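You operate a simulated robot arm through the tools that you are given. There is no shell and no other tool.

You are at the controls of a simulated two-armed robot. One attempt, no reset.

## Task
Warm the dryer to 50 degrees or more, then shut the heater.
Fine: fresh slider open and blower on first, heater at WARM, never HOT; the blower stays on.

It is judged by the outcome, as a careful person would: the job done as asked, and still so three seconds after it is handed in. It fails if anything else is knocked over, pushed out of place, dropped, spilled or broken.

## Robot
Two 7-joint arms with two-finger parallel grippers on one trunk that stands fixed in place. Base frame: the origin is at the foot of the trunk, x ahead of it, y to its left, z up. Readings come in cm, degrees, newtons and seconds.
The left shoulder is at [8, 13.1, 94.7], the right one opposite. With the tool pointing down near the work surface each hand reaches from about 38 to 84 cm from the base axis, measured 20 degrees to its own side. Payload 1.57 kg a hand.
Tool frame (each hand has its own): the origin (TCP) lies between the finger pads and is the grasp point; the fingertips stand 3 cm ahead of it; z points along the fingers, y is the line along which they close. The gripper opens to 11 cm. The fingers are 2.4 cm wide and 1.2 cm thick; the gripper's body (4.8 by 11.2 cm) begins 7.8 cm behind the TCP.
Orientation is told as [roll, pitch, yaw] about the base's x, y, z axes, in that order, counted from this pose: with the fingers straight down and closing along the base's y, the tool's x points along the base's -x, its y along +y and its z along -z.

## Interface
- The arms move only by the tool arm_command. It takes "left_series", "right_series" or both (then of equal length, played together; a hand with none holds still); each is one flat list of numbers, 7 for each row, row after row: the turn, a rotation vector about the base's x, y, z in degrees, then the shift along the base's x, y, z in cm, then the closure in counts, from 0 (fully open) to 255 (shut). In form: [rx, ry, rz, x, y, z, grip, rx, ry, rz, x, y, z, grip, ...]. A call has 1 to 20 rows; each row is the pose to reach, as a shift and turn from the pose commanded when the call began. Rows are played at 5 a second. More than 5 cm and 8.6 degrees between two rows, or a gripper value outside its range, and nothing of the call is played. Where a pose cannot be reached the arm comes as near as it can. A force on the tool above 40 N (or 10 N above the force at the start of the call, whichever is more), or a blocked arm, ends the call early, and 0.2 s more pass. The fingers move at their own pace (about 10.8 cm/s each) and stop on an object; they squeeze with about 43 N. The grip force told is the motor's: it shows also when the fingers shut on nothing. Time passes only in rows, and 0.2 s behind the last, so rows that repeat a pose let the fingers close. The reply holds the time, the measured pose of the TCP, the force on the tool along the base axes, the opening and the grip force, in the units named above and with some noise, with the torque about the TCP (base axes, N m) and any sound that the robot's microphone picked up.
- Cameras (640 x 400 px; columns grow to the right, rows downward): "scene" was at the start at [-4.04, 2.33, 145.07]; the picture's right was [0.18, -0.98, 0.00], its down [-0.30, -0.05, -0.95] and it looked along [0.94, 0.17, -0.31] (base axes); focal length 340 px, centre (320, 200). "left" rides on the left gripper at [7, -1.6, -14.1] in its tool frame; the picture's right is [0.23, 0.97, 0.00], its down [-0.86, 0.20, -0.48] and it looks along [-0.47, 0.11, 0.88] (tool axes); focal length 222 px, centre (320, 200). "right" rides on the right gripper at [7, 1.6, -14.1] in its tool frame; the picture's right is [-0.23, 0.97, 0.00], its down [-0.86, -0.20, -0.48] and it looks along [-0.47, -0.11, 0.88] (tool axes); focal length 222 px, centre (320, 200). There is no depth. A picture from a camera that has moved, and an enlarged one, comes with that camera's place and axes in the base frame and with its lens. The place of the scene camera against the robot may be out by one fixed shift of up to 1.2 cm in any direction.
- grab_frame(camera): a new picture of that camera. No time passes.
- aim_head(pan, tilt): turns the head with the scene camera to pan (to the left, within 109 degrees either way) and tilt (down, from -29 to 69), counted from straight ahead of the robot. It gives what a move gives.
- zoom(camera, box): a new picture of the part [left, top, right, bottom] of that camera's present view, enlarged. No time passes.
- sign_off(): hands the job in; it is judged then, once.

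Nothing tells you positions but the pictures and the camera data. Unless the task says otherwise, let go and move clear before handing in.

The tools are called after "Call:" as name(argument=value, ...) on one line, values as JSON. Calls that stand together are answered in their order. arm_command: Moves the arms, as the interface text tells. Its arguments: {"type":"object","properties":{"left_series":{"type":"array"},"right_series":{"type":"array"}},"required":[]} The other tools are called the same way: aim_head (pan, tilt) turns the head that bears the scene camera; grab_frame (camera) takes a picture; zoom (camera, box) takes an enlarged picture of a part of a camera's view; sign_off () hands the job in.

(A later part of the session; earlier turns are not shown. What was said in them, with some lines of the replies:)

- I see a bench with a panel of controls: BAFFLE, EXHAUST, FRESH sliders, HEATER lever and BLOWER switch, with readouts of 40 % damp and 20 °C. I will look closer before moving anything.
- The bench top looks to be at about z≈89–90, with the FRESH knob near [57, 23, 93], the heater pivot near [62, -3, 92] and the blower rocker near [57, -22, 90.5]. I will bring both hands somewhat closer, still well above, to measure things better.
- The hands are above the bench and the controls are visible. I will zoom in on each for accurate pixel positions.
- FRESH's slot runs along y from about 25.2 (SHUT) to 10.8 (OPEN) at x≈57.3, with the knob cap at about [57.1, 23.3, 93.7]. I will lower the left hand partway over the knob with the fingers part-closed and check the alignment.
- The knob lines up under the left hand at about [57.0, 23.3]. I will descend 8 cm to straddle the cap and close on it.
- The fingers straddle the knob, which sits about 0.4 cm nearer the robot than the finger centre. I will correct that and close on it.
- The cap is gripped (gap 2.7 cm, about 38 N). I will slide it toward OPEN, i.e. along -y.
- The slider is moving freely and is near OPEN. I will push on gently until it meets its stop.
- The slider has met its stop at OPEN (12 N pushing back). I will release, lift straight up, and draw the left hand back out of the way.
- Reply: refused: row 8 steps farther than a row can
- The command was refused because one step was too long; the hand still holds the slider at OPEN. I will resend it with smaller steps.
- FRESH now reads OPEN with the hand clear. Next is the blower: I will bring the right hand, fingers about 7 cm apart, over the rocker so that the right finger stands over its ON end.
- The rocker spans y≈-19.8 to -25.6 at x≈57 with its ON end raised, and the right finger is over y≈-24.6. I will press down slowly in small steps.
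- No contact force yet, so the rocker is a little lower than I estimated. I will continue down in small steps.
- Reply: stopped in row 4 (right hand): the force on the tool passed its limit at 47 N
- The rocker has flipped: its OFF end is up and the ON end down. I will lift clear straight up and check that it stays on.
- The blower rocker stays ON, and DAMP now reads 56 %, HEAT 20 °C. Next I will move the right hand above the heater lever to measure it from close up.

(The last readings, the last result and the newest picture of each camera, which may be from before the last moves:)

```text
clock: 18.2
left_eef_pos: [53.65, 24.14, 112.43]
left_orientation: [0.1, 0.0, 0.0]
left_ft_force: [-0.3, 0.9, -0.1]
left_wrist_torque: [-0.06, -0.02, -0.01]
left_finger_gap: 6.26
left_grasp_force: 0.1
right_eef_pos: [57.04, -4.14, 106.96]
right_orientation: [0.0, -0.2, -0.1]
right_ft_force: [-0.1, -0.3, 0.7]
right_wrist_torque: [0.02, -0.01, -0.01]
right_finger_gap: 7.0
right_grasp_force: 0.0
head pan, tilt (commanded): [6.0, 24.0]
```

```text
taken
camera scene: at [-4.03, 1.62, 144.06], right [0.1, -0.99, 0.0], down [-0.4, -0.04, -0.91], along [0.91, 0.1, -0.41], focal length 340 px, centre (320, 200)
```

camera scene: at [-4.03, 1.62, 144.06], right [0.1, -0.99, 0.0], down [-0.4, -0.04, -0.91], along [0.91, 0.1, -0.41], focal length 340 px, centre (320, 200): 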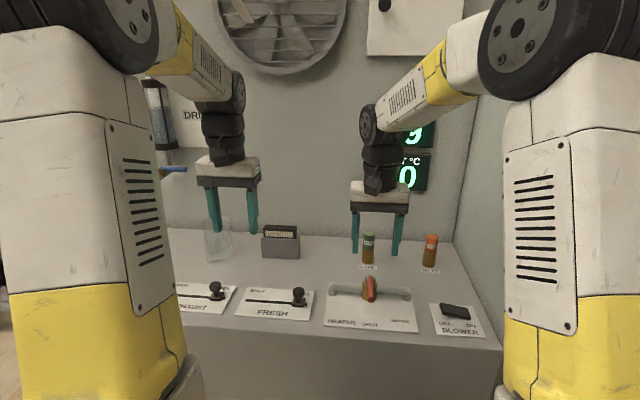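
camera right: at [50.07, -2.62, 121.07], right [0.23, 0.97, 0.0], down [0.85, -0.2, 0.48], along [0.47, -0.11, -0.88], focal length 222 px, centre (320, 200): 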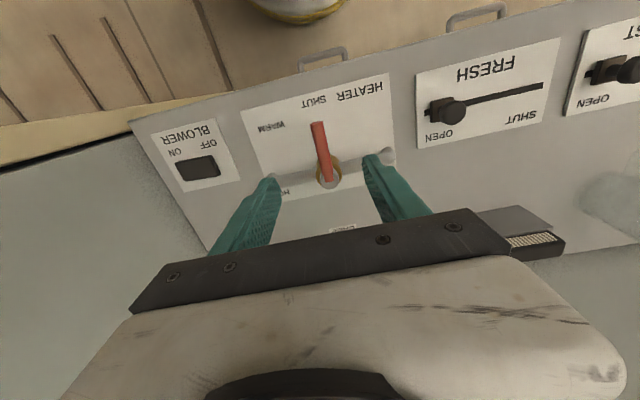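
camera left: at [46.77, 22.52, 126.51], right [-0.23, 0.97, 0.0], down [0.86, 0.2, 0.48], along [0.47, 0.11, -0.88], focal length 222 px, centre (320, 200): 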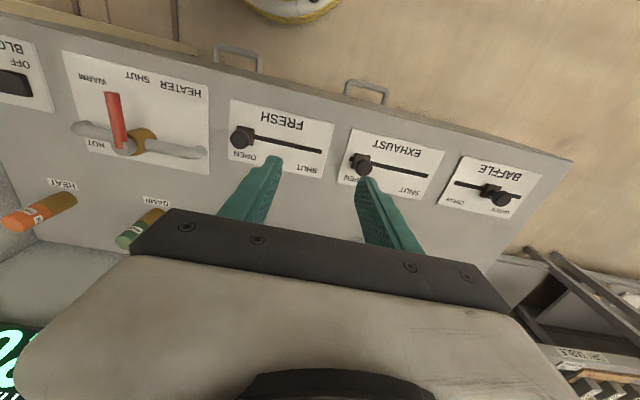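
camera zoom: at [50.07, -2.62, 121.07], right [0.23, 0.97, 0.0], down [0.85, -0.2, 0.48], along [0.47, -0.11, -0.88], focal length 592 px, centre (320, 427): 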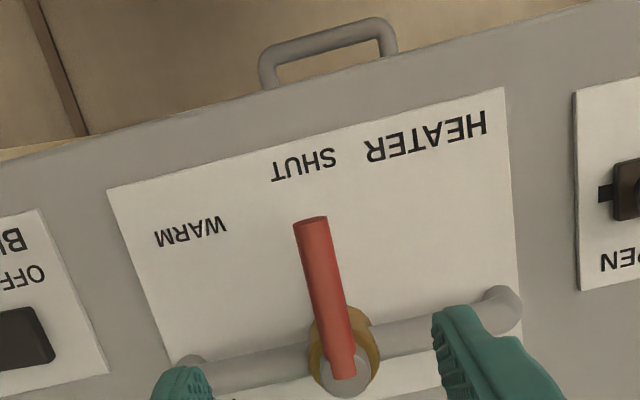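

The lever lies level at about z≈94.7, from the pivot near [61.4, -4.05] to its tip near [54.2, -4.0]; WARM lies about 41–45° round toward -y, and HOT is beyond 90°. I will go to just above the lever with the fingers 3.4 cm apart and check.

Call:
arm_command(right_series=[0, 0, 0, -0.6, 0.1, -2, 130, 0, 0, 0, -1.2, 0.15, -4, 176, 0, 0, 0, -1.6, 0.15, -6, 176, 0, 0, 0, -1.6, 0.15, -7.5, 176, 0, 0, 0, -1.6, 0.15, -7.5, 176])

Call:
grab_frame(camera="right")

Call:
zoom(camera="scene", box=[310, 220, 470, 340])

Call:
grab_frame(camera="left")

```text
clock: 19.4
left_eef_pos: [53.62, 24.3, 112.33]
left_orientation: [0.1, 0.0, 0.1]
left_ft_force: [0.8, -0.2, 0.7]
left_wrist_torque: [0.0, -0.01, 0.02]
left_finger_gap: 6.24
left_grasp_force: 0.0
right_eef_pos: [55.54, -3.9, 99.44]
right_orientation: [0.0, -0.2, -0.1]
right_ft_force: [0.0, 0.2, 0.2]
right_wrist_torque: [0.03, 0.02, -0.01]
right_finger_gap: 3.43
right_grasp_force: 0.0
head pan, tilt (commanded): [6.0, 24.0]
```

```text
taken
camera right: at [48.48, -2.53, 113.61], right [0.23, 0.97, 0.0], down [0.85, -0.2, 0.48], along [0.47, -0.11, -0.88], focal length 222 px, centre (320, 200)
```

right: 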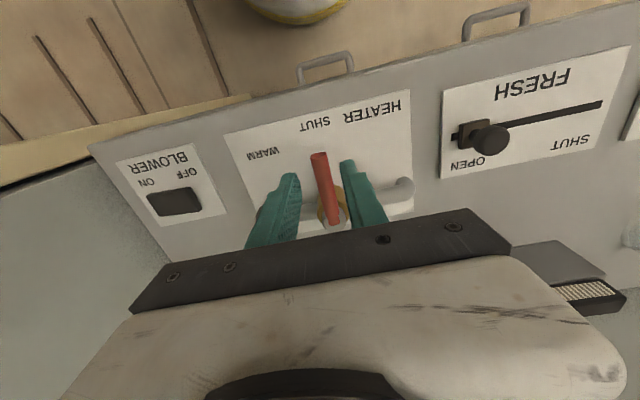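

```text
3.33 times, centred on (390, 280) of scene
camera zoom: at [-4.03, 1.62, 144.06], right [0.1, -0.99, 0.0], down [-0.4, -0.04, -0.91], along [0.91, 0.1, -0.41], focal length 1132 px, centre (87, -67)
```

zoom: 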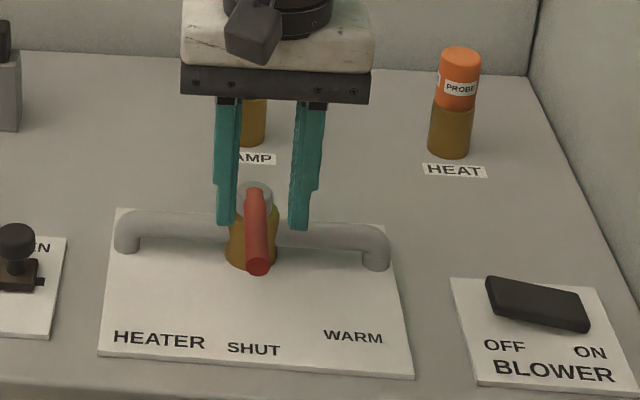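

```text
taken
camera left: at [46.77, 22.54, 126.47], right [-0.23, 0.97, 0.0], down [0.86, 0.2, 0.48], along [0.47, 0.11, -0.88], focal length 222 px, centre (320, 200)
```

left: 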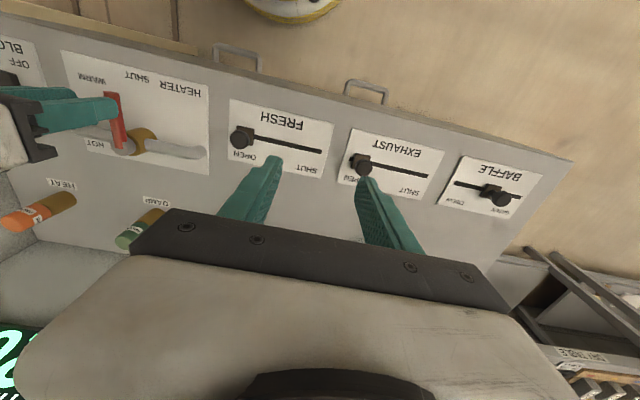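

The fingers straddle the lever well. I will lower them around it, narrow the gap, and confirm before turning.

Call:
arm_command(right_series=[0, 0, 0, 0, 0, -1.5, 176, 0, 0, 0, 0, 0, -2.8, 176, 0, 0, 0, 0, 0, -3.6, 176, 0, 0, 0, 0, 0, -3.6, 192, 0, 0, 0, 0, 0, -3.6, 195])

Call:
grab_frame(camera="right")

Call:
zoom(camera="scene", box=[310, 220, 470, 340])

Call:
grab_frame(camera="scene")

```text
clock: 20.6
left_eef_pos: [53.51, 24.32, 112.41]
left_orientation: [0.0, 0.0, 0.0]
left_ft_force: [0.2, 0.4, 0.5]
left_wrist_torque: [-0.04, 0.02, 0.0]
left_finger_gap: 6.27
left_grasp_force: 0.0
right_eef_pos: [55.57, -3.89, 95.83]
right_orientation: [-0.1, -0.2, -0.1]
right_ft_force: [0.0, -0.7, -0.4]
right_wrist_torque: [-0.01, -0.03, 0.04]
right_finger_gap: 2.58
right_grasp_force: 0.0
head pan, tilt (commanded): [6.0, 24.0]
```

```text
taken
camera right: at [48.46, -2.41, 110.0], right [0.23, 0.97, 0.0], down [0.85, -0.2, 0.48], along [0.47, -0.11, -0.88], focal length 222 px, centre (320, 200)
```

right: 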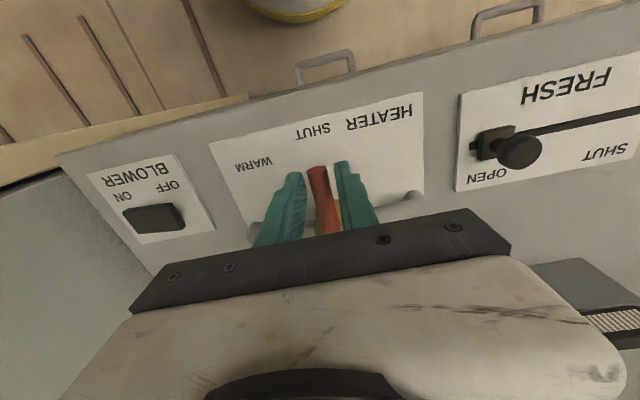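

```text
3.33 times, centred on (390, 280) of scene
camera zoom: at [-4.03, 1.62, 144.06], right [0.1, -0.99, 0.0], down [-0.4, -0.04, -0.91], along [0.91, 0.1, -0.41], focal length 1132 px, centre (87, -67)
```

zoom: 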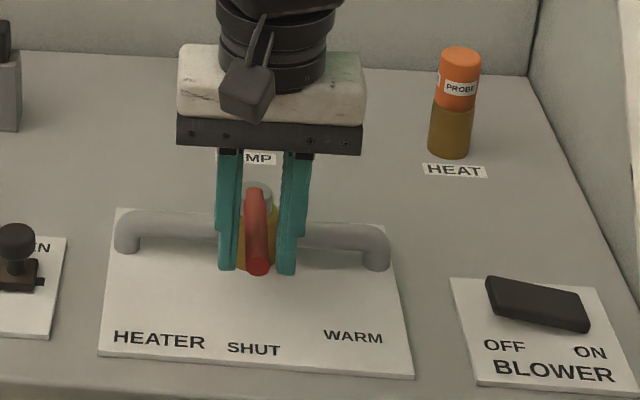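

```text
taken
camera scene: at [-4.03, 1.62, 144.06], right [0.1, -0.99, 0.0], down [-0.4, -0.04, -0.91], along [0.91, 0.1, -0.41], focal length 340 px, centre (320, 200)
```

scene: 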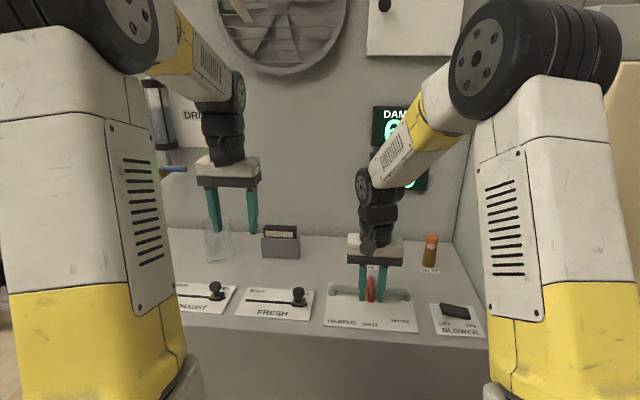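

The blower fan's blades have moved between pictures, so it is running. The fingers now fork the lever; I will start turning it toward WARM along its arc, about 28° first, and check.

Call:
arm_command(right_series=[0, 0, 7, 0.044, -0.719, 0, 195, 0, 0, 14, 0.175, -1.427, 0, 195, 0, 0, 21, 0.392, -2.114, 0, 195, 0, 0, 28, 0.691, -2.77, 0, 195])

Call:
grab_frame(camera="right")

Call:
zoom(camera="scene", box=[310, 220, 470, 340])

Call:
zoom(camera="left", box=[0, 40, 240, 190])

```text
clock: 21.6
left_eef_pos: [53.66, 24.3, 112.34]
left_orientation: [0.0, 0.0, 0.0]
left_ft_force: [-0.2, 0.5, 0.3]
left_wrist_torque: [0.03, -0.02, 0.0]
left_finger_gap: 6.27
left_grasp_force: 0.1
right_eef_pos: [56.08, -6.77, 95.86]
right_orientation: [0.0, -0.2, 27.9]
right_ft_force: [-0.8, 0.4, 1.5]
right_wrist_torque: [-0.04, 0.01, -0.01]
right_finger_gap: 2.61
right_grasp_force: 0.2
head pan, tilt (commanded): [6.0, 24.0]
```

```text
taken
camera right: at [49.14, -8.74, 110.03], right [-0.26, 0.97, 0.0], down [0.85, 0.22, 0.48], along [0.47, 0.12, -0.88], focal length 222 px, centre (320, 200)
```

right: 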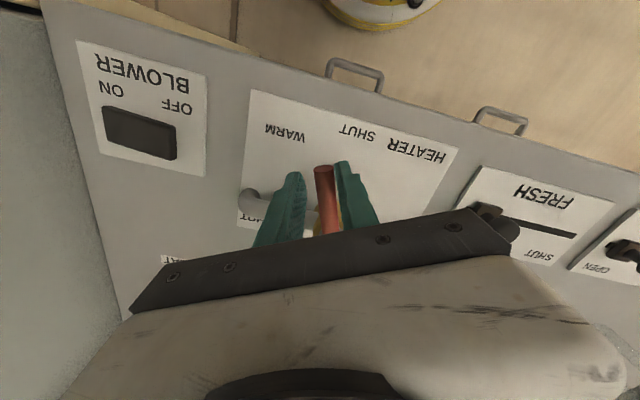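

```text
3.33 times, centred on (390, 280) of scene
camera zoom: at [-4.03, 1.63, 144.06], right [0.1, -0.99, 0.0], down [-0.4, -0.04, -0.91], along [0.91, 0.1, -0.41], focal length 1132 px, centre (87, -67)
```

zoom: 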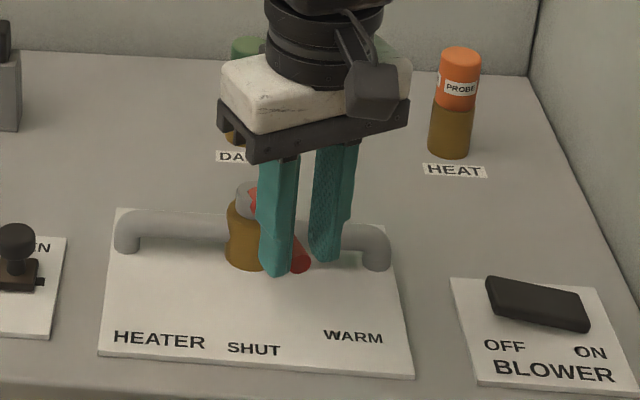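

```text
2.67 times, centred on (120, 115) of left
camera zoom: at [46.77, 22.54, 126.47], right [-0.23, 0.97, 0.0], down [0.86, 0.2, 0.48], along [0.47, 0.11, -0.88], focal length 592 px, centre (853, 427)
```

zoom: 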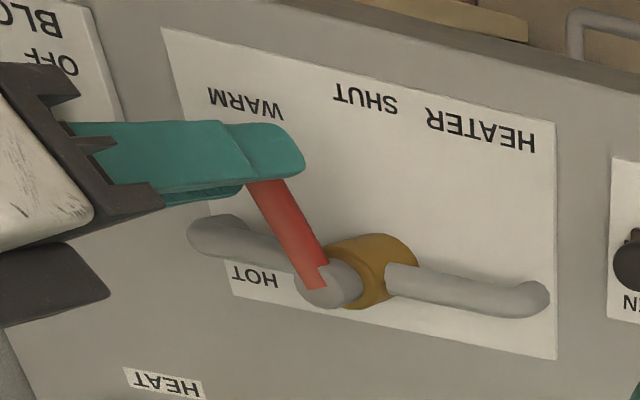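

The lever follows well, now at about 22–24°. I will continue until the hand is at about 46°, which puts the lever near 41°, in line with the WARM label.

Call:
arm_command(right_series=[0, 0, 6, 0.32, -0.53, 0, 195, 0, 0, 12, 0.69, -1.023, 0, 195, 0, 0, 18, 1.11, -1.474, 0, 195])

Call:
grab_frame(camera="scene")

Call:
zoom(camera="left", box=[0, 40, 240, 190])

Call:
grab_frame(camera="right")

Call:
zoom(camera="scene", box=[310, 220, 470, 340])

```text
clock: 22.4
left_eef_pos: [53.59, 24.15, 112.43]
left_orientation: [0.0, 0.1, -0.1]
left_ft_force: [0.7, 0.1, -0.1]
left_wrist_torque: [-0.01, 0.0, 0.02]
left_finger_gap: 6.28
left_grasp_force: 0.0
right_eef_pos: [57.25, -8.31, 95.93]
right_orientation: [0.1, -0.1, 45.9]
right_ft_force: [-0.4, 0.3, 0.7]
right_wrist_torque: [0.0, 0.01, -0.02]
right_finger_gap: 2.57
right_grasp_force: 0.0
head pan, tilt (commanded): [6.0, 24.0]
```

```text
taken
camera scene: at [-4.04, 1.63, 144.06], right [0.1, -0.99, 0.0], down [-0.4, -0.04, -0.91], along [0.91, 0.1, -0.41], focal length 340 px, centre (320, 200)
```

scene: 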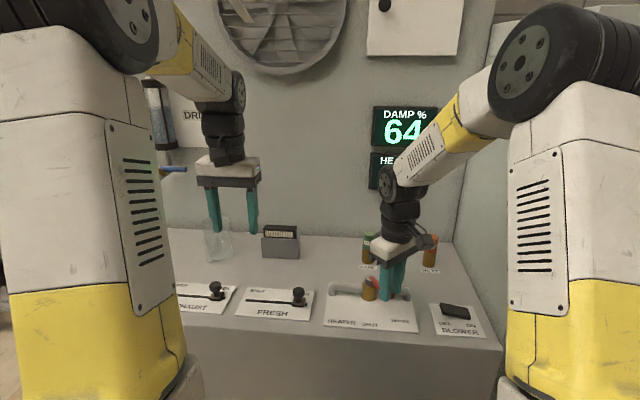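

```text
2.67 times, centred on (120, 115) of left
camera zoom: at [46.77, 22.54, 126.47], right [-0.23, 0.97, 0.0], down [0.86, 0.2, 0.48], along [0.47, 0.11, -0.88], focal length 592 px, centre (853, 427)
```

zoom: 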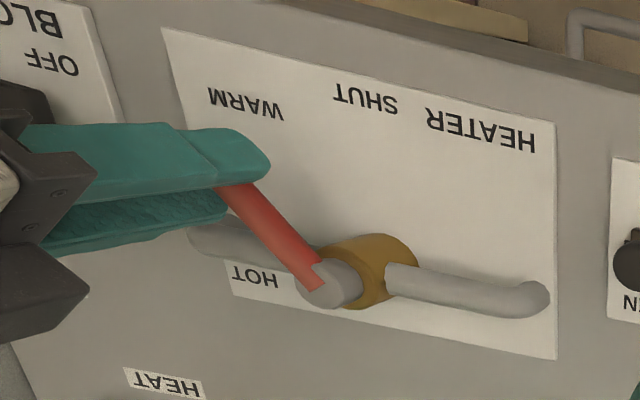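

```text
taken
camera right: at [51.17, -12.33, 110.02], right [-0.54, 0.84, 0.0], down [0.74, 0.48, 0.48], along [0.4, 0.26, -0.88], focal length 222 px, centre (320, 200)
```

right: 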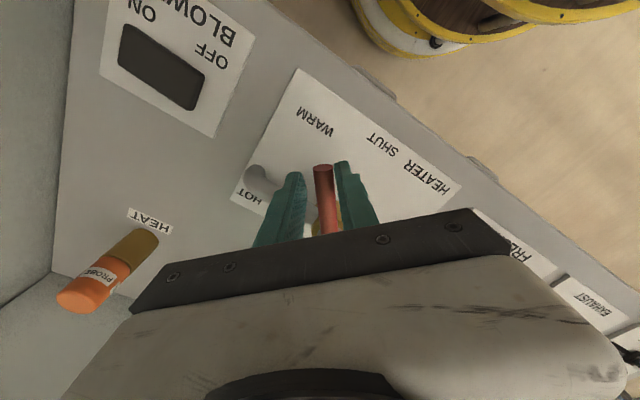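

```text
3.33 times, centred on (390, 280) of scene
camera zoom: at [-4.04, 1.63, 144.06], right [0.1, -0.99, 0.0], down [-0.4, -0.04, -0.91], along [0.91, 0.1, -0.41], focal length 1132 px, centre (87, -67)
```

zoom: 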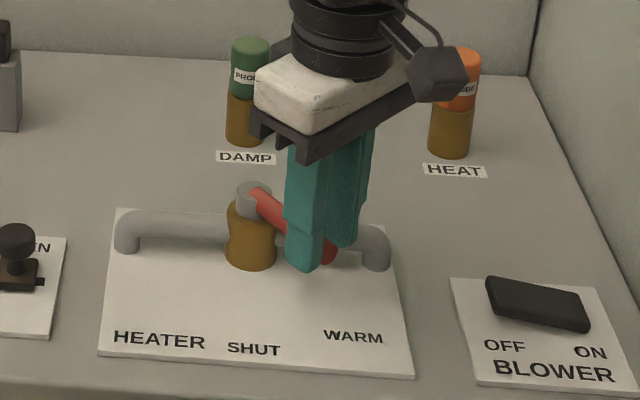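

The lever is now close to pointing at WARM (about 40°), and the forearm hides the HEAT readout. I will lift off the lever straight up, move aside and read the display.

Call:
arm_command(right_series=[0, 0, 0, 0, 0, 2, 185, 0, 0, 0, 0, 0, 4.5, 176, 0, 0, 0, 0, -1.5, 8, 176, 0, 0, 0, 0, -5.5, 10, 176, 0, 0, 0, 0, -9.5, 10, 176])

Call:
grab_frame(camera="scene")

Call:
zoom(camera="scene", box=[310, 220, 470, 340])

Call:
zoom(camera="left", box=[0, 40, 240, 190])

```text
clock: 23.6
left_eef_pos: [53.63, 24.24, 112.41]
left_orientation: [0.0, 0.0, 0.0]
left_ft_force: [0.6, 0.3, 0.3]
left_wrist_torque: [-0.02, 0.02, 0.02]
left_finger_gap: 6.25
left_grasp_force: 0.0
right_eef_pos: [57.25, -17.77, 105.88]
right_orientation: [0.0, -0.2, 45.9]
right_ft_force: [-0.1, 0.5, 0.2]
right_wrist_torque: [-0.05, -0.04, 0.0]
right_finger_gap: 3.41
right_grasp_force: 0.1
head pan, tilt (commanded): [6.0, 24.0]
```

```text
taken
camera scene: at [-4.03, 1.65, 144.06], right [0.1, -0.99, 0.0], down [-0.4, -0.04, -0.91], along [0.91, 0.1, -0.41], focal length 340 px, centre (320, 200)
```

scene: 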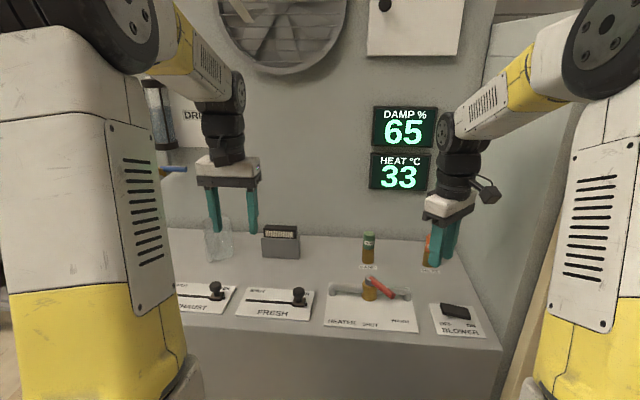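

```text
3.33 times, centred on (390, 280) of scene
camera zoom: at [-4.03, 1.65, 144.06], right [0.1, -0.99, 0.0], down [-0.4, -0.04, -0.91], along [0.91, 0.1, -0.41], focal length 1132 px, centre (87, -67)
```

zoom: 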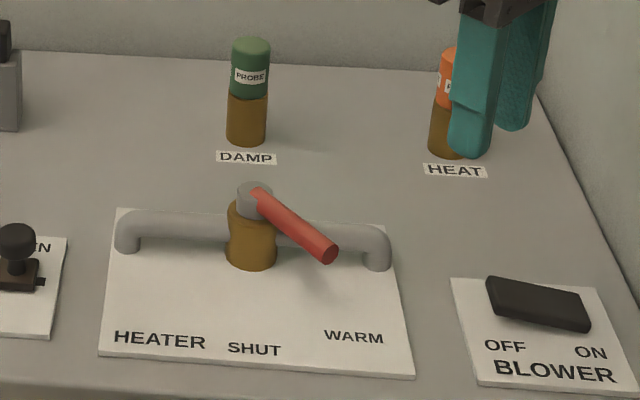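

```text
2.67 times, centred on (120, 115) of left
camera zoom: at [46.77, 22.58, 126.47], right [-0.23, 0.97, 0.0], down [0.86, 0.2, 0.48], along [0.47, 0.11, -0.88], focal length 592 px, centre (853, 427)
```

zoom: 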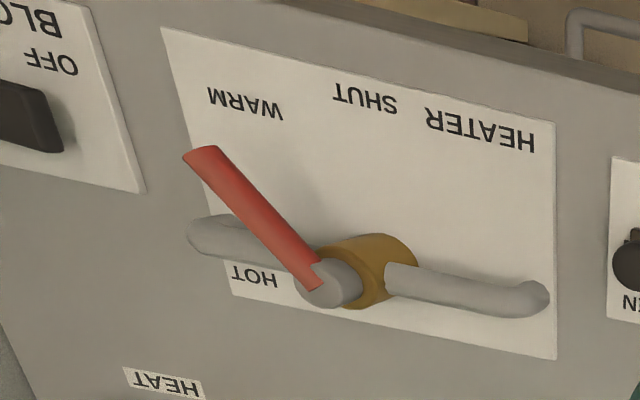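

HEAT is climbing (33 °C) with the lever at WARM and the blower and fresh air on. I will wait one short step to gauge the rate.

Call:
arm_command(right_series=[0, 0, 0, 0, 0.5, 0, 176])

Call:
zoom(camera="scene", box=[340, 90, 460, 200])

```text
clock: 24.1
left_eef_pos: [53.55, 24.24, 112.4]
left_orientation: [0.0, 0.0, 0.0]
left_ft_force: [0.1, 0.4, -0.2]
left_wrist_torque: [0.01, -0.02, -0.01]
left_finger_gap: 6.25
left_grasp_force: 0.0
right_eef_pos: [57.29, -17.33, 105.8]
right_orientation: [0.1, -0.4, 45.9]
right_ft_force: [0.4, -0.7, -0.4]
right_wrist_torque: [0.0, 0.03, 0.0]
right_finger_gap: 3.41
right_grasp_force: 0.0
head pan, tilt (commanded): [6.0, 24.0]
```

```text
3.64 times, centred on (400, 145) of scene
camera zoom: at [-4.04, 1.61, 144.06], right [0.1, -0.99, 0.0], down [-0.4, -0.04, -0.91], along [0.91, 0.1, -0.41], focal length 1234 px, centre (29, 400)
```

zoom: 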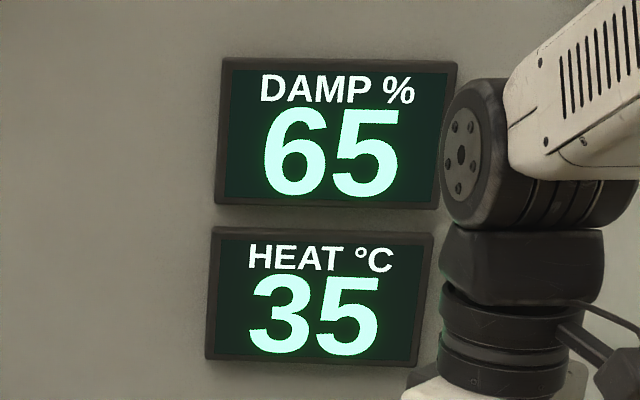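

HEAT is rising about 4–5 °C per second. I will wait a little under two seconds here and read again.

Call:
arm_command(right_series=[0, 0, 0, 0, 0, 0, 176, 0, 0, 0, 0, 0, 0, 176, 0, 0, 0, 0, 0, 0, 176, 0, 0, 0, 0, 0, 0, 176, 0, 0, 0, 0, 0, 0, 176, 0, 0, 0, 0, 0, 0, 176, 0, 0, 0, 0, 0, 0, 176, 0, 0, 0, 0, 0, 0, 176])

Call:
zoom(camera="scene", box=[340, 90, 460, 200])

```text
clock: 25.9
left_eef_pos: [53.68, 24.19, 112.42]
left_orientation: [0.0, 0.0, -0.1]
left_ft_force: [-0.1, 0.2, 0.1]
left_wrist_torque: [0.0, 0.01, 0.01]
left_finger_gap: 6.27
left_grasp_force: 0.1
right_eef_pos: [57.27, -17.28, 105.8]
right_orientation: [-0.1, -0.3, 45.9]
right_ft_force: [-0.5, 0.1, 0.5]
right_wrist_torque: [0.02, 0.0, 0.0]
right_finger_gap: 3.39
right_grasp_force: 0.1
head pan, tilt (commanded): [6.0, 24.0]
```

```text
3.64 times, centred on (400, 145) of scene
camera zoom: at [-4.03, 1.62, 144.06], right [0.1, -0.99, 0.0], down [-0.4, -0.04, -0.91], along [0.91, 0.1, -0.41], focal length 1234 px, centre (29, 400)
```

zoom: 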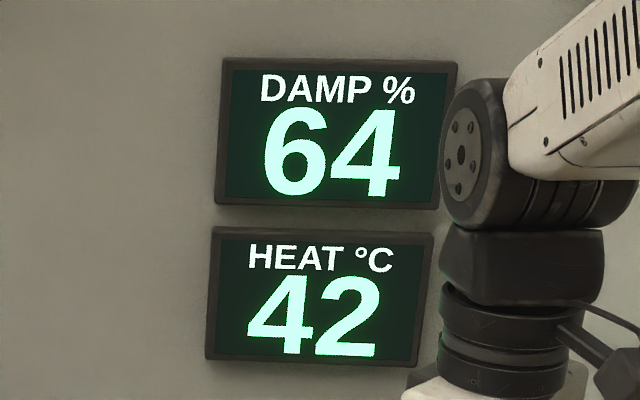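

HEAT is 42 °C and still climbing. I will wait a few more seconds, since I want some margin above 50.

Call:
arm_command(right_series=[0, 0, 0, 0, 0, 0, 176, 0, 0, 0, 0, 0, 0, 176, 0, 0, 0, 0, 0, 0, 176, 0, 0, 0, 0, 0, 0, 176, 0, 0, 0, 0, 0, 0, 176, 0, 0, 0, 0, 0, 0, 176, 0, 0, 0, 0, 0, 0, 176, 0, 0, 0, 0, 0, 0, 176, 0, 0, 0, 0, 0, 0, 176, 0, 0, 0, 0, 0, 0, 176, 0, 0, 0, 0, 0, 0, 176, 0, 0, 0, 0, 0, 0, 176])

Call:
zoom(camera="scene", box=[340, 90, 460, 200])

```text
clock: 28.4
left_eef_pos: [53.55, 24.36, 112.35]
left_orientation: [-0.1, -0.1, 0.1]
left_ft_force: [-0.3, 0.3, -0.7]
left_wrist_torque: [-0.02, -0.02, -0.03]
left_finger_gap: 6.28
left_grasp_force: 0.1
right_eef_pos: [57.27, -17.36, 105.9]
right_orientation: [0.1, -0.2, 46.0]
right_ft_force: [0.1, 0.1, -0.2]
right_wrist_torque: [-0.03, -0.03, -0.02]
right_finger_gap: 3.4
right_grasp_force: 0.0
head pan, tilt (commanded): [6.0, 24.0]
```

```text
3.64 times, centred on (400, 145) of scene
camera zoom: at [-4.03, 1.62, 144.06], right [0.1, -0.99, 0.0], down [-0.4, -0.04, -0.91], along [0.91, 0.1, -0.41], focal length 1234 px, centre (29, 400)
```

zoom: 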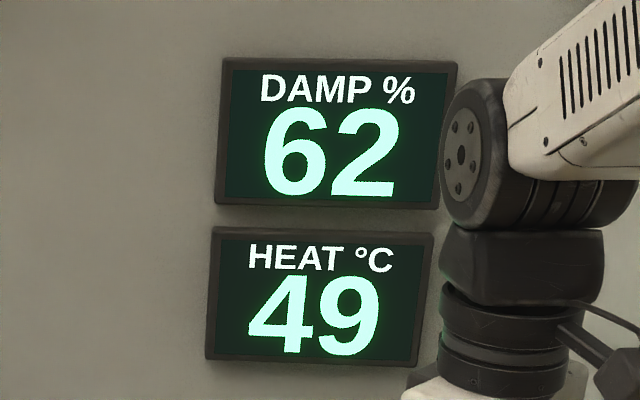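

HEAT is 49 °C, rising more slowly now. I will wait a few more seconds for a margin.

Call:
arm_command(right_series=[0, 0, 0, 0, 0, 0, 176, 0, 0, 0, 0, 0, 0, 176, 0, 0, 0, 0, 0, 0, 176, 0, 0, 0, 0, 0, 0, 176, 0, 0, 0, 0, 0, 0, 176, 0, 0, 0, 0, 0, 0, 176, 0, 0, 0, 0, 0, 0, 176, 0, 0, 0, 0, 0, 0, 176, 0, 0, 0, 0, 0, 0, 176, 0, 0, 0, 0, 0, 0, 176, 0, 0, 0, 0, 0, 0, 176, 0, 0, 0, 0, 0, 0, 176, 0, 0, 0, 0, 0, 0, 176, 0, 0, 0, 0, 0, 0, 176])

Call:
zoom(camera="scene", box=[340, 90, 460, 200])

```text
clock: 31.4
left_eef_pos: [53.52, 24.17, 112.39]
left_orientation: [0.0, 0.0, 0.0]
left_ft_force: [0.3, 0.1, 0.7]
left_wrist_torque: [-0.01, -0.01, -0.04]
left_finger_gap: 6.24
left_grasp_force: 0.1
right_eef_pos: [57.4, -17.32, 105.87]
right_orientation: [0.0, -0.2, 45.9]
right_ft_force: [-0.5, -0.1, -0.7]
right_wrist_torque: [0.02, -0.04, -0.01]
right_finger_gap: 3.41
right_grasp_force: 0.1
head pan, tilt (commanded): [6.0, 24.0]
```

```text
3.64 times, centred on (400, 145) of scene
camera zoom: at [-4.03, 1.62, 144.06], right [0.1, -0.99, 0.0], down [-0.4, -0.04, -0.91], along [0.91, 0.1, -0.41], focal length 1234 px, centre (29, 400)
```

zoom: 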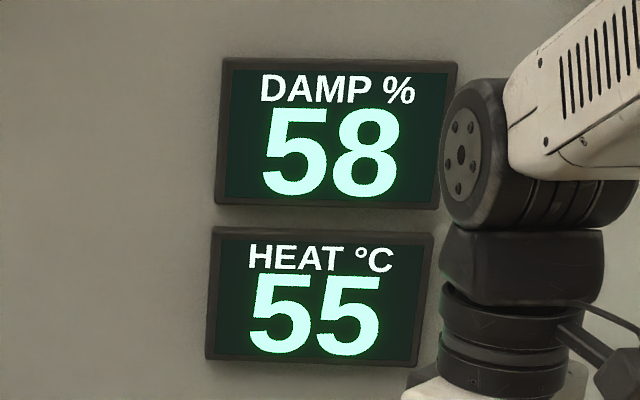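

HEAT is 55 °C, past the 50 mark. I will now bring the hand back above the lever, at the same yaw as when I left it, to shut the heater.

Call:
arm_command(right_series=[0, 0, 0, 0, 3, 0, 162, 0, 0, 0, 0, 6, 0, 162, 0, 0, 0, 0, 9, 0, 162, 0, 0, 0, 0, 9, -3, 162, 0, 0, 0, 0, 9, -6, 162])

Call:
grab_frame(camera="right")

Call:
zoom(camera="left", box=[0, 40, 240, 190])

Call:
grab_frame(camera="scene")

Call:
zoom(camera="scene", box=[310, 220, 470, 340])

```text
clock: 32.6
left_eef_pos: [53.57, 24.43, 112.32]
left_orientation: [0.0, 0.0, 0.1]
left_ft_force: [-0.1, 0.1, 0.3]
left_wrist_torque: [0.01, -0.02, 0.01]
left_finger_gap: 6.25
left_grasp_force: 0.1
right_eef_pos: [57.36, -8.3, 100.02]
right_orientation: [0.1, -0.2, 45.9]
right_ft_force: [-0.4, 1.0, 0.2]
right_wrist_torque: [-0.01, 0.0, 0.01]
right_finger_gap: 3.99
right_grasp_force: 0.0
head pan, tilt (commanded): [6.0, 24.0]
```

```text
taken
camera right: at [51.28, -12.25, 114.09], right [-0.54, 0.84, 0.0], down [0.74, 0.47, 0.48], along [0.41, 0.26, -0.88], focal length 222 px, centre (320, 200)
```

right: 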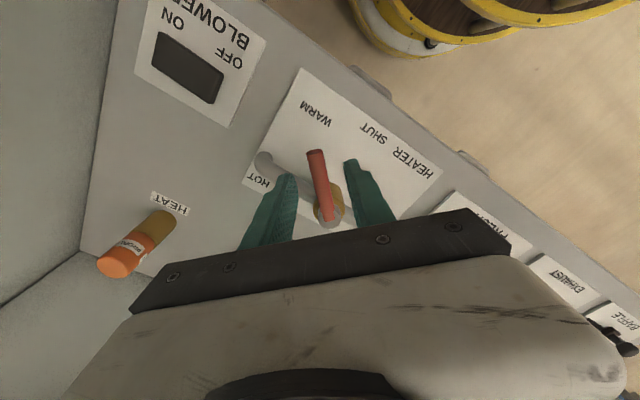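

```text
2.67 times, centred on (120, 115) of left
camera zoom: at [46.75, 22.54, 126.48], right [-0.23, 0.97, 0.0], down [0.86, 0.2, 0.48], along [0.47, 0.11, -0.88], focal length 592 px, centre (853, 427)
```

zoom: 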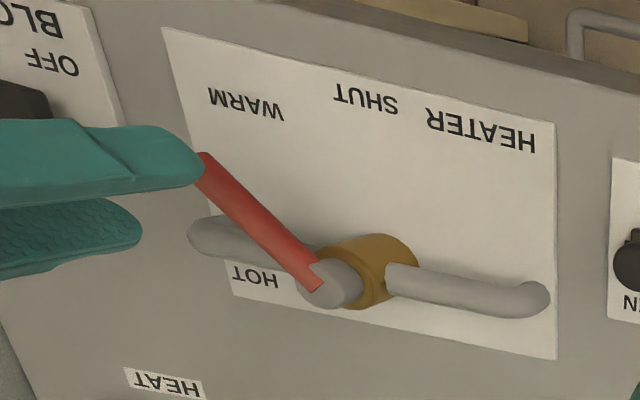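

```text
taken
camera scene: at [-4.05, 1.62, 144.06], right [0.1, -0.99, 0.0], down [-0.4, -0.04, -0.91], along [0.91, 0.1, -0.41], focal length 340 px, centre (320, 200)
```

scene: 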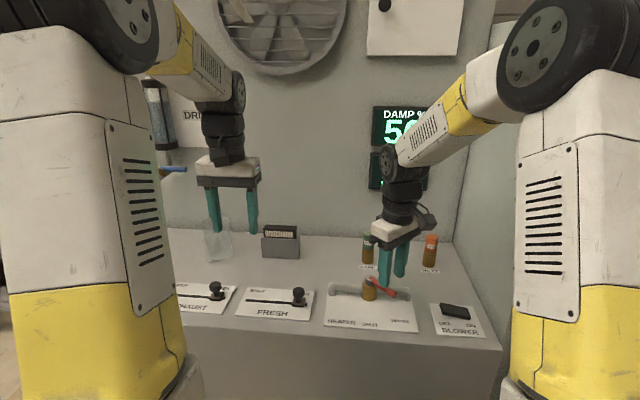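

```text
3.33 times, centred on (390, 280) of scene
camera zoom: at [-4.05, 1.62, 144.06], right [0.1, -0.99, 0.0], down [-0.4, -0.04, -0.91], along [0.91, 0.1, -0.41], focal length 1132 px, centre (87, -67)
```

zoom: 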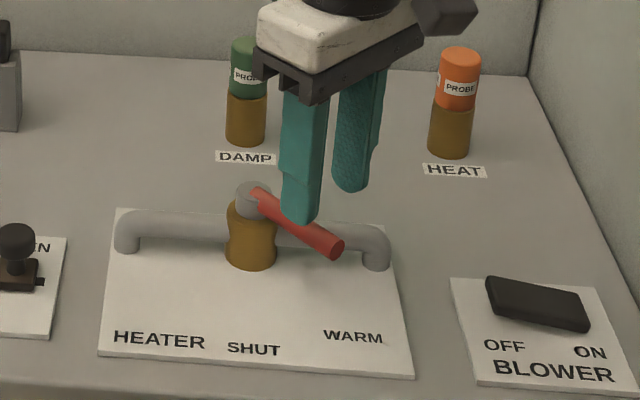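

The lever sits between the fingers, and it seems to have crept a few degrees past where I left it, so I will shut it now without more waiting. I will lower the fork and turn back along the arc toward SHUT.

Call:
arm_command(right_series=[0, 0, 0, 0, 0, -2.5, 162, 0, 0, 0, 0, 0, -4, 175, 0, 0, 0, 0, 0, -4, 195, 0, 0, -8, -0.551, 0.612, -4, 195, 0, 0, -16, -1.011, 1.294, -4, 195, 0, 0, -24, -1.372, 2.034, -4, 195, 0, 0, -32, -1.626, 2.817, -4, 195, 0, 0, -39, -1.757, 3.525, -4, 195, 0, 0, -46, -1.802, 4.244, -4, 195, 0, 0, -49, -1.793, 4.553, -4, 195])

Call:
grab_frame(camera="right")

Call:
zoom(camera="left", box=[0, 40, 240, 190])

Call:
zoom(camera="scene", box=[310, 220, 470, 340])

Call:
grab_frame(camera="scene")

```text
clock: 34.9
left_eef_pos: [53.53, 24.33, 112.39]
left_orientation: [0.0, 0.0, 0.0]
left_ft_force: [-0.5, -0.2, -0.2]
left_wrist_torque: [-0.01, -0.02, -0.04]
left_finger_gap: 6.26
left_grasp_force: 0.0
right_eef_pos: [55.42, -3.71, 95.92]
right_orientation: [0.0, -0.1, -3.2]
right_ft_force: [0.2, 0.5, 0.8]
right_wrist_torque: [-0.01, 0.01, 0.03]
right_finger_gap: 2.59
right_grasp_force: 0.0
head pan, tilt (commanded): [6.0, 24.0]
```

```text
taken
camera right: at [48.53, -1.75, 110.06], right [0.28, 0.96, 0.0], down [0.84, -0.25, 0.48], along [0.46, -0.13, -0.88], focal length 222 px, centre (320, 200)
```

right: 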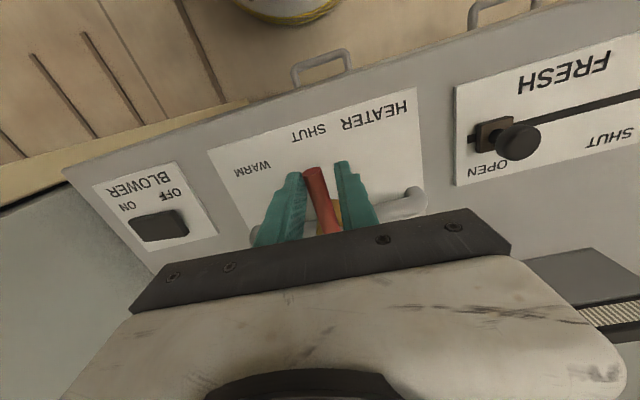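

```text
2.67 times, centred on (120, 115) of left
camera zoom: at [46.77, 22.53, 126.47], right [-0.23, 0.97, 0.0], down [0.86, 0.2, 0.48], along [0.47, 0.11, -0.88], focal length 592 px, centre (853, 427)
```

zoom: 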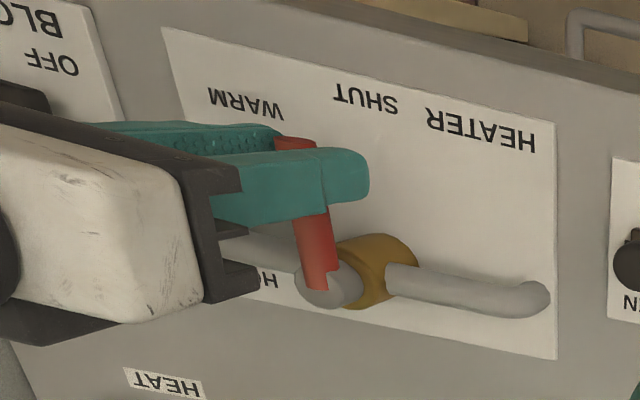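

```text
3.33 times, centred on (390, 280) of scene
camera zoom: at [-4.03, 1.62, 144.06], right [0.1, -0.99, 0.0], down [-0.4, -0.04, -0.91], along [0.91, 0.1, -0.41], focal length 1132 px, centre (87, -67)
```

zoom: 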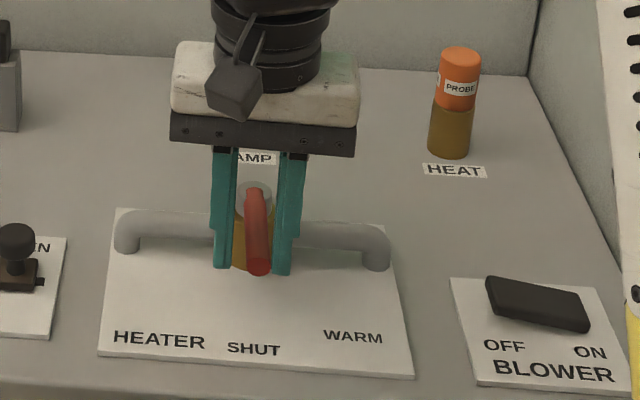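

```text
taken
camera scene: at [-4.03, 1.62, 144.06], right [0.1, -0.99, 0.0], down [-0.4, -0.04, -0.91], along [0.91, 0.1, -0.41], focal length 340 px, centre (320, 200)
```

scene: 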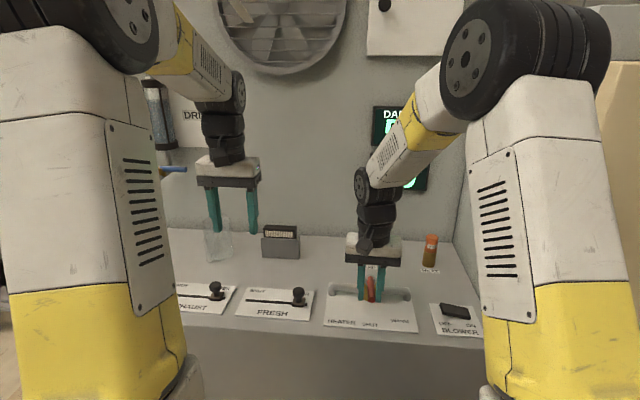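

The lever is within a few degrees of SHUT. I will push the last bit gently to seat it at its stop.

Call:
arm_command(right_series=[0, 0, -2, 0.015, 0.2, 0, 195, 0, 0, -4, 0.036, 0.41, 0, 195, 0, 0, -6, 0.065, 0.614, 0, 195])

Call:
zoom(camera="left", box=[0, 40, 240, 190])

Call:
zoom(camera="scene", box=[310, 220, 470, 340])

Call:
grab_frame(camera="right")

```text
clock: 35.6
left_eef_pos: [53.69, 24.24, 112.33]
left_orientation: [0.1, 0.0, -0.1]
left_ft_force: [0.3, -0.1, 0.7]
left_wrist_torque: [0.02, 0.01, -0.02]
left_finger_gap: 6.25
left_grasp_force: 0.0
right_eef_pos: [55.65, -3.24, 95.95]
right_orientation: [-0.1, -0.1, -9.2]
right_ft_force: [1.3, -8.3, -0.3]
right_wrist_torque: [-0.22, -0.04, 0.2]
right_finger_gap: 3.39
right_grasp_force: 4.0
head pan, tilt (commanded): [6.0, 24.0]
```

```text
2.67 times, centred on (120, 115) of left
camera zoom: at [46.79, 22.48, 126.48], right [-0.23, 0.97, 0.0], down [0.86, 0.2, 0.48], along [0.47, 0.11, -0.88], focal length 592 px, centre (853, 427)
```

zoom: 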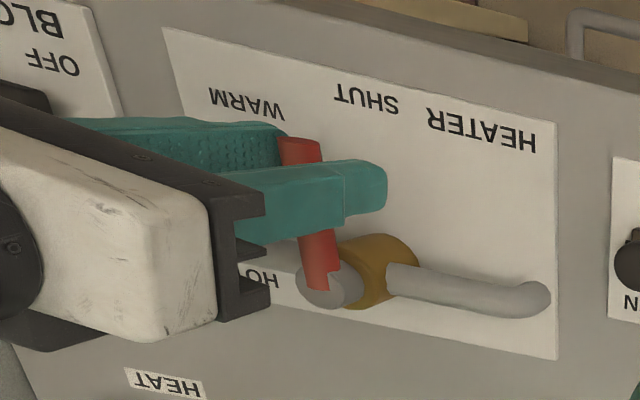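

```text
3.33 times, centred on (390, 280) of scene
camera zoom: at [-4.02, 1.57, 144.06], right [0.1, -0.99, 0.0], down [-0.4, -0.04, -0.91], along [0.91, 0.09, -0.41], focal length 1132 px, centre (87, -67)
```

zoom: 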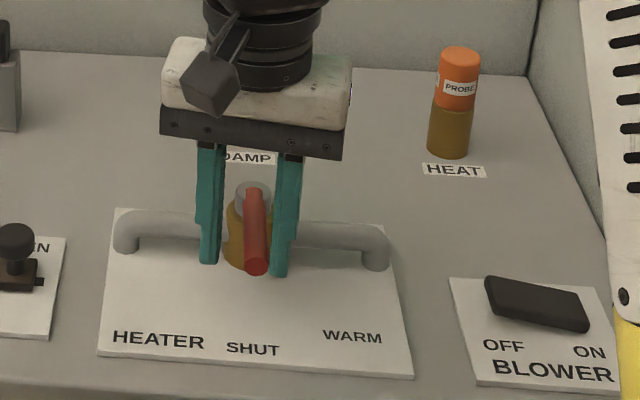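

```text
taken
camera right: at [48.91, -0.6, 110.02], right [0.38, 0.93, 0.0], down [0.81, -0.33, 0.48], along [0.45, -0.18, -0.88], focal length 222 px, centre (320, 200)
```

right: 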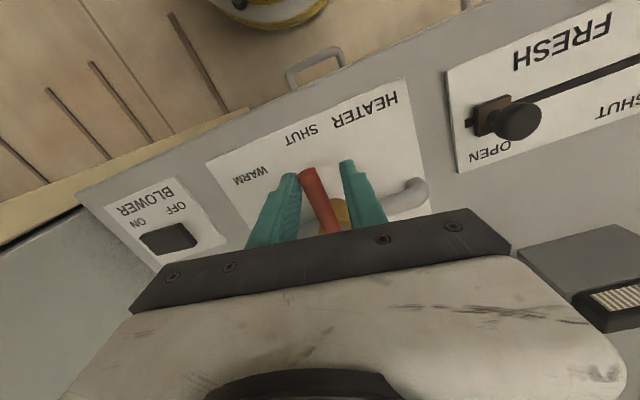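

The lever is against its SHUT stop (8 N pushing back, and the finger was pressed open). I will open the fingers, lift straight up, move aside and check the lever and readouts.

Call:
arm_command(right_series=[0, 0, 0, 0, -0.2, 0, 162, 0, 0, 0, 0, -0.3, 0, 150, 0, 0, 0, 0, -0.3, 0, 140, 0, 0, 0, 0, -0.3, 2.5, 140, 0, 0, 0, 0, -0.3, 5.5, 140, 0, 0, 3, 0, -2, 9, 140, 0, 0, 6, 0, -6, 11, 140, 0, 0, 9, 0, -10, 12, 140, 0, 0, 9, 0, -14, 12, 140])

Call:
grab_frame(camera="scene")

Call:
zoom(camera="scene", box=[310, 220, 470, 340])

Call:
zoom(camera="scene", box=[340, 90, 460, 200])

Call:
zoom(camera="left", box=[0, 40, 240, 190])

```text
clock: 37.6
left_eef_pos: [53.73, 24.27, 112.31]
left_orientation: [0.0, -0.1, 0.0]
left_ft_force: [-0.4, 0.0, -0.1]
left_wrist_torque: [-0.04, -0.01, -0.01]
left_finger_gap: 6.25
left_grasp_force: 0.1
right_eef_pos: [55.44, -17.19, 108.19]
right_orientation: [0.0, -0.2, -0.1]
right_ft_force: [0.0, 0.9, -0.3]
right_wrist_torque: [-0.03, 0.02, 0.01]
right_finger_gap: 4.98
right_grasp_force: 0.0
head pan, tilt (commanded): [6.0, 24.0]
```

```text
taken
camera scene: at [-4.03, 1.65, 144.06], right [0.1, -0.99, 0.0], down [-0.4, -0.04, -0.91], along [0.91, 0.1, -0.41], focal length 340 px, centre (320, 200)
```

scene: 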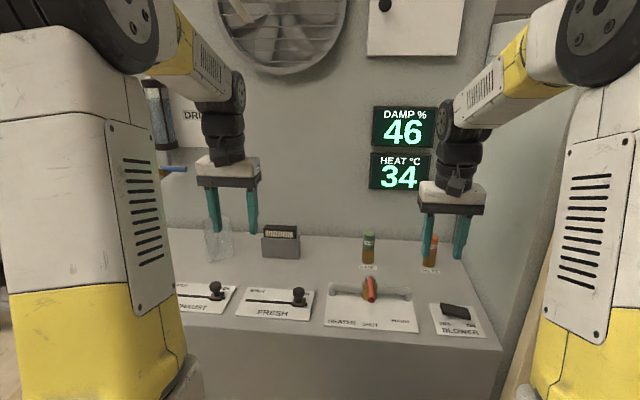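

```text
3.33 times, centred on (390, 280) of scene
camera zoom: at [-4.03, 1.65, 144.06], right [0.1, -0.99, 0.0], down [-0.4, -0.04, -0.91], along [0.91, 0.1, -0.41], focal length 1132 px, centre (87, -67)
```

zoom: 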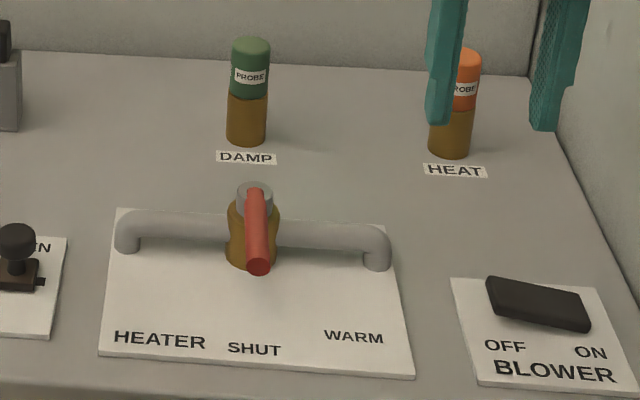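

```text
3.64 times, centred on (400, 145) of scene
camera zoom: at [-4.03, 1.65, 144.06], right [0.1, -0.99, 0.0], down [-0.4, -0.04, -0.91], along [0.91, 0.1, -0.41], focal length 1234 px, centre (29, 400)
```

zoom: 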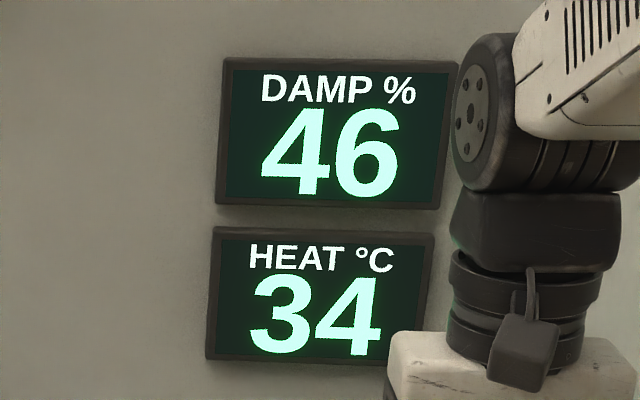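

```text
2.67 times, centred on (120, 115) of left
camera zoom: at [46.77, 22.58, 126.46], right [-0.23, 0.97, 0.0], down [0.86, 0.2, 0.48], along [0.47, 0.11, -0.88], focal length 592 px, centre (853, 427)
```

zoom: 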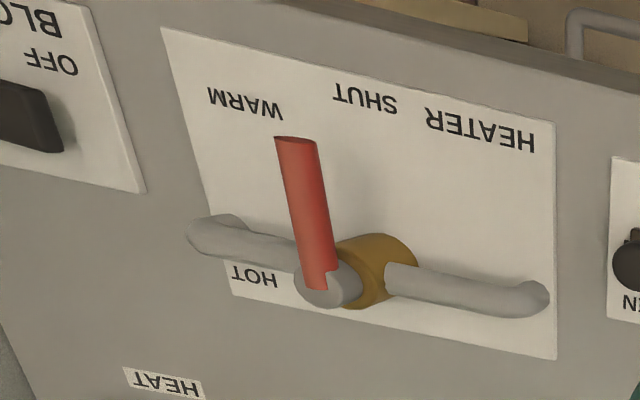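

The lever is back exactly where it started at SHUT, the blower is still ON and FRESH is open; HEAT peaked above 55 °C and is now falling with the heater off. I will raise both hands well clear and check that everything stays put.

Call:
arm_command(left_series=[0, 0, 0, 0, 0, 3, 110, 0, 0, 0, 0, 0, 6, 110, 0, 0, 0, 0, -1, 9, 110, 0, 0, 0, 0, -2, 12, 110, 0, 0, 0, 0, -2, 12, 110, 0, 0, 0, 0, -2, 12, 110], right_series=[0, 0, 0, -2, -0.5, 3, 110, 0, 0, 0, -4, -1, 6, 110, 0, 0, 0, -6, -2, 9, 110, 0, 0, 0, -8, -3, 12, 110, 0, 0, 0, -8, -3, 12, 110, 0, 0, 0, -8, -3, 12, 110])

Call:
grab_frame(camera="scene")

Call:
zoom(camera="scene", box=[310, 220, 500, 350])

Call:
zoom(camera="scene", box=[160, 210, 350, 340])

Call:
grab_frame(camera="left")

```text
clock: 39.0
left_eef_pos: [53.71, 22.21, 124.31]
left_orientation: [-0.1, 0.0, -0.1]
left_ft_force: [0.6, -0.2, -0.8]
left_wrist_torque: [0.01, 0.03, -0.02]
left_finger_gap: 6.28
left_grasp_force: 0.1
right_eef_pos: [47.58, -20.11, 120.06]
right_orientation: [0.0, -0.2, -0.1]
right_ft_force: [0.5, 0.5, 0.4]
right_wrist_torque: [0.05, 0.03, 0.0]
right_finger_gap: 6.27
right_grasp_force: 0.1
head pan, tilt (commanded): [6.0, 24.0]
```

```text
taken
camera scene: at [-4.04, 1.62, 144.06], right [0.1, -0.99, 0.0], down [-0.4, -0.04, -0.91], along [0.91, 0.1, -0.41], focal length 340 px, centre (320, 200)
```

scene: 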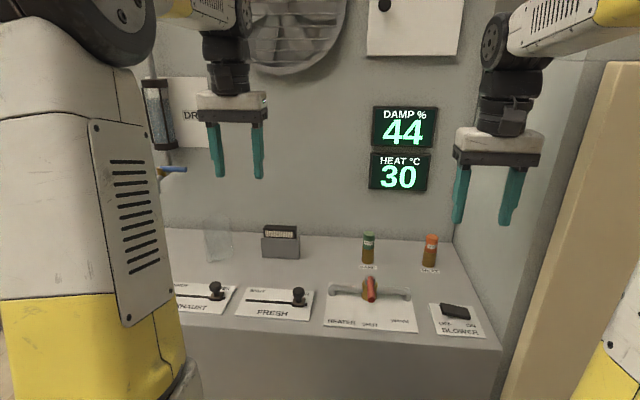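

```text
3.08 times, centred on (405, 285) of scene
camera zoom: at [-4.04, 1.62, 144.06], right [0.1, -0.99, 0.0], down [-0.4, -0.04, -0.91], along [0.91, 0.1, -0.41], focal length 1044 px, centre (58, -62)
```

zoom: 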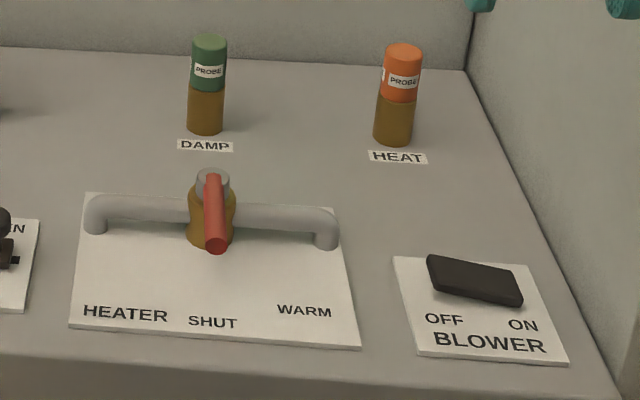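

```text
3.08 times, centred on (255, 275) of scene
camera zoom: at [-4.04, 1.62, 144.06], right [0.1, -0.99, 0.0], down [-0.4, -0.04, -0.91], along [0.91, 0.1, -0.41], focal length 1044 px, centre (520, -31)
```

zoom: 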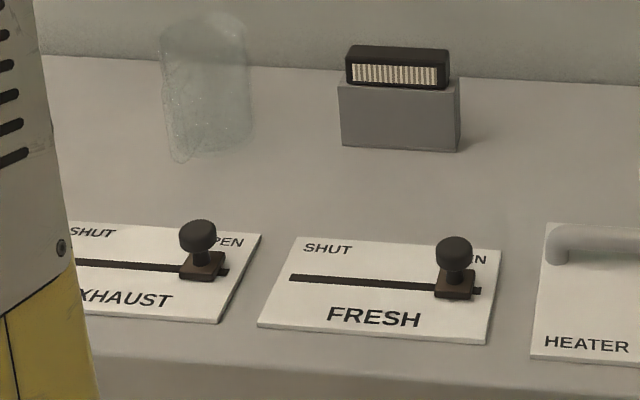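

```text
taken
camera left: at [46.72, 20.53, 138.44], right [-0.23, 0.97, 0.0], down [0.86, 0.2, 0.48], along [0.47, 0.11, -0.88], focal length 222 px, centre (320, 200)
```

left: 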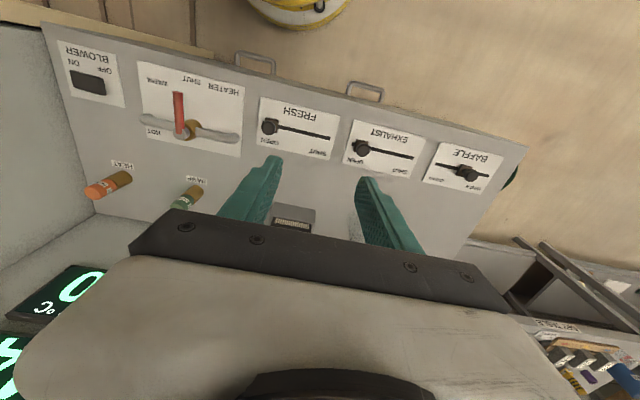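

FRESH is open, the blower is on and running, and the heater lever is at SHUT. HEAT reached at least 55 °C at WARM, and has since dropped to 30 °C with the heater off and the blower running. Both hands are clear and nothing else has moved, so I am handing in.

Call:
sign_off()

```text
The job is handed in.
```

The dryer was warmed past 50 °C and the heater is now shut. The last reading I saw before shutting it was 55 °C.

- **Order:** I opened the FRESH slider fully and switched the blower on before touching the heater.
- **Heater:** I turned the lever only to about the WARM mark. It appeared to creep a few degrees further while I waited, but stayed well short of HOT. I then pushed it back against its SHUT stop.
- **Temperature now:** With the heater off and the blower and fresh air on, the dryer cools fast. It read 30 °C shortly before I handed in, so it is not still at 50 °C.
- **End state:** FRESH is open, the blower is on and running, and the heater is shut. Both hands are raised clear, and nothing else looked moved or knocked over in the last pictures.
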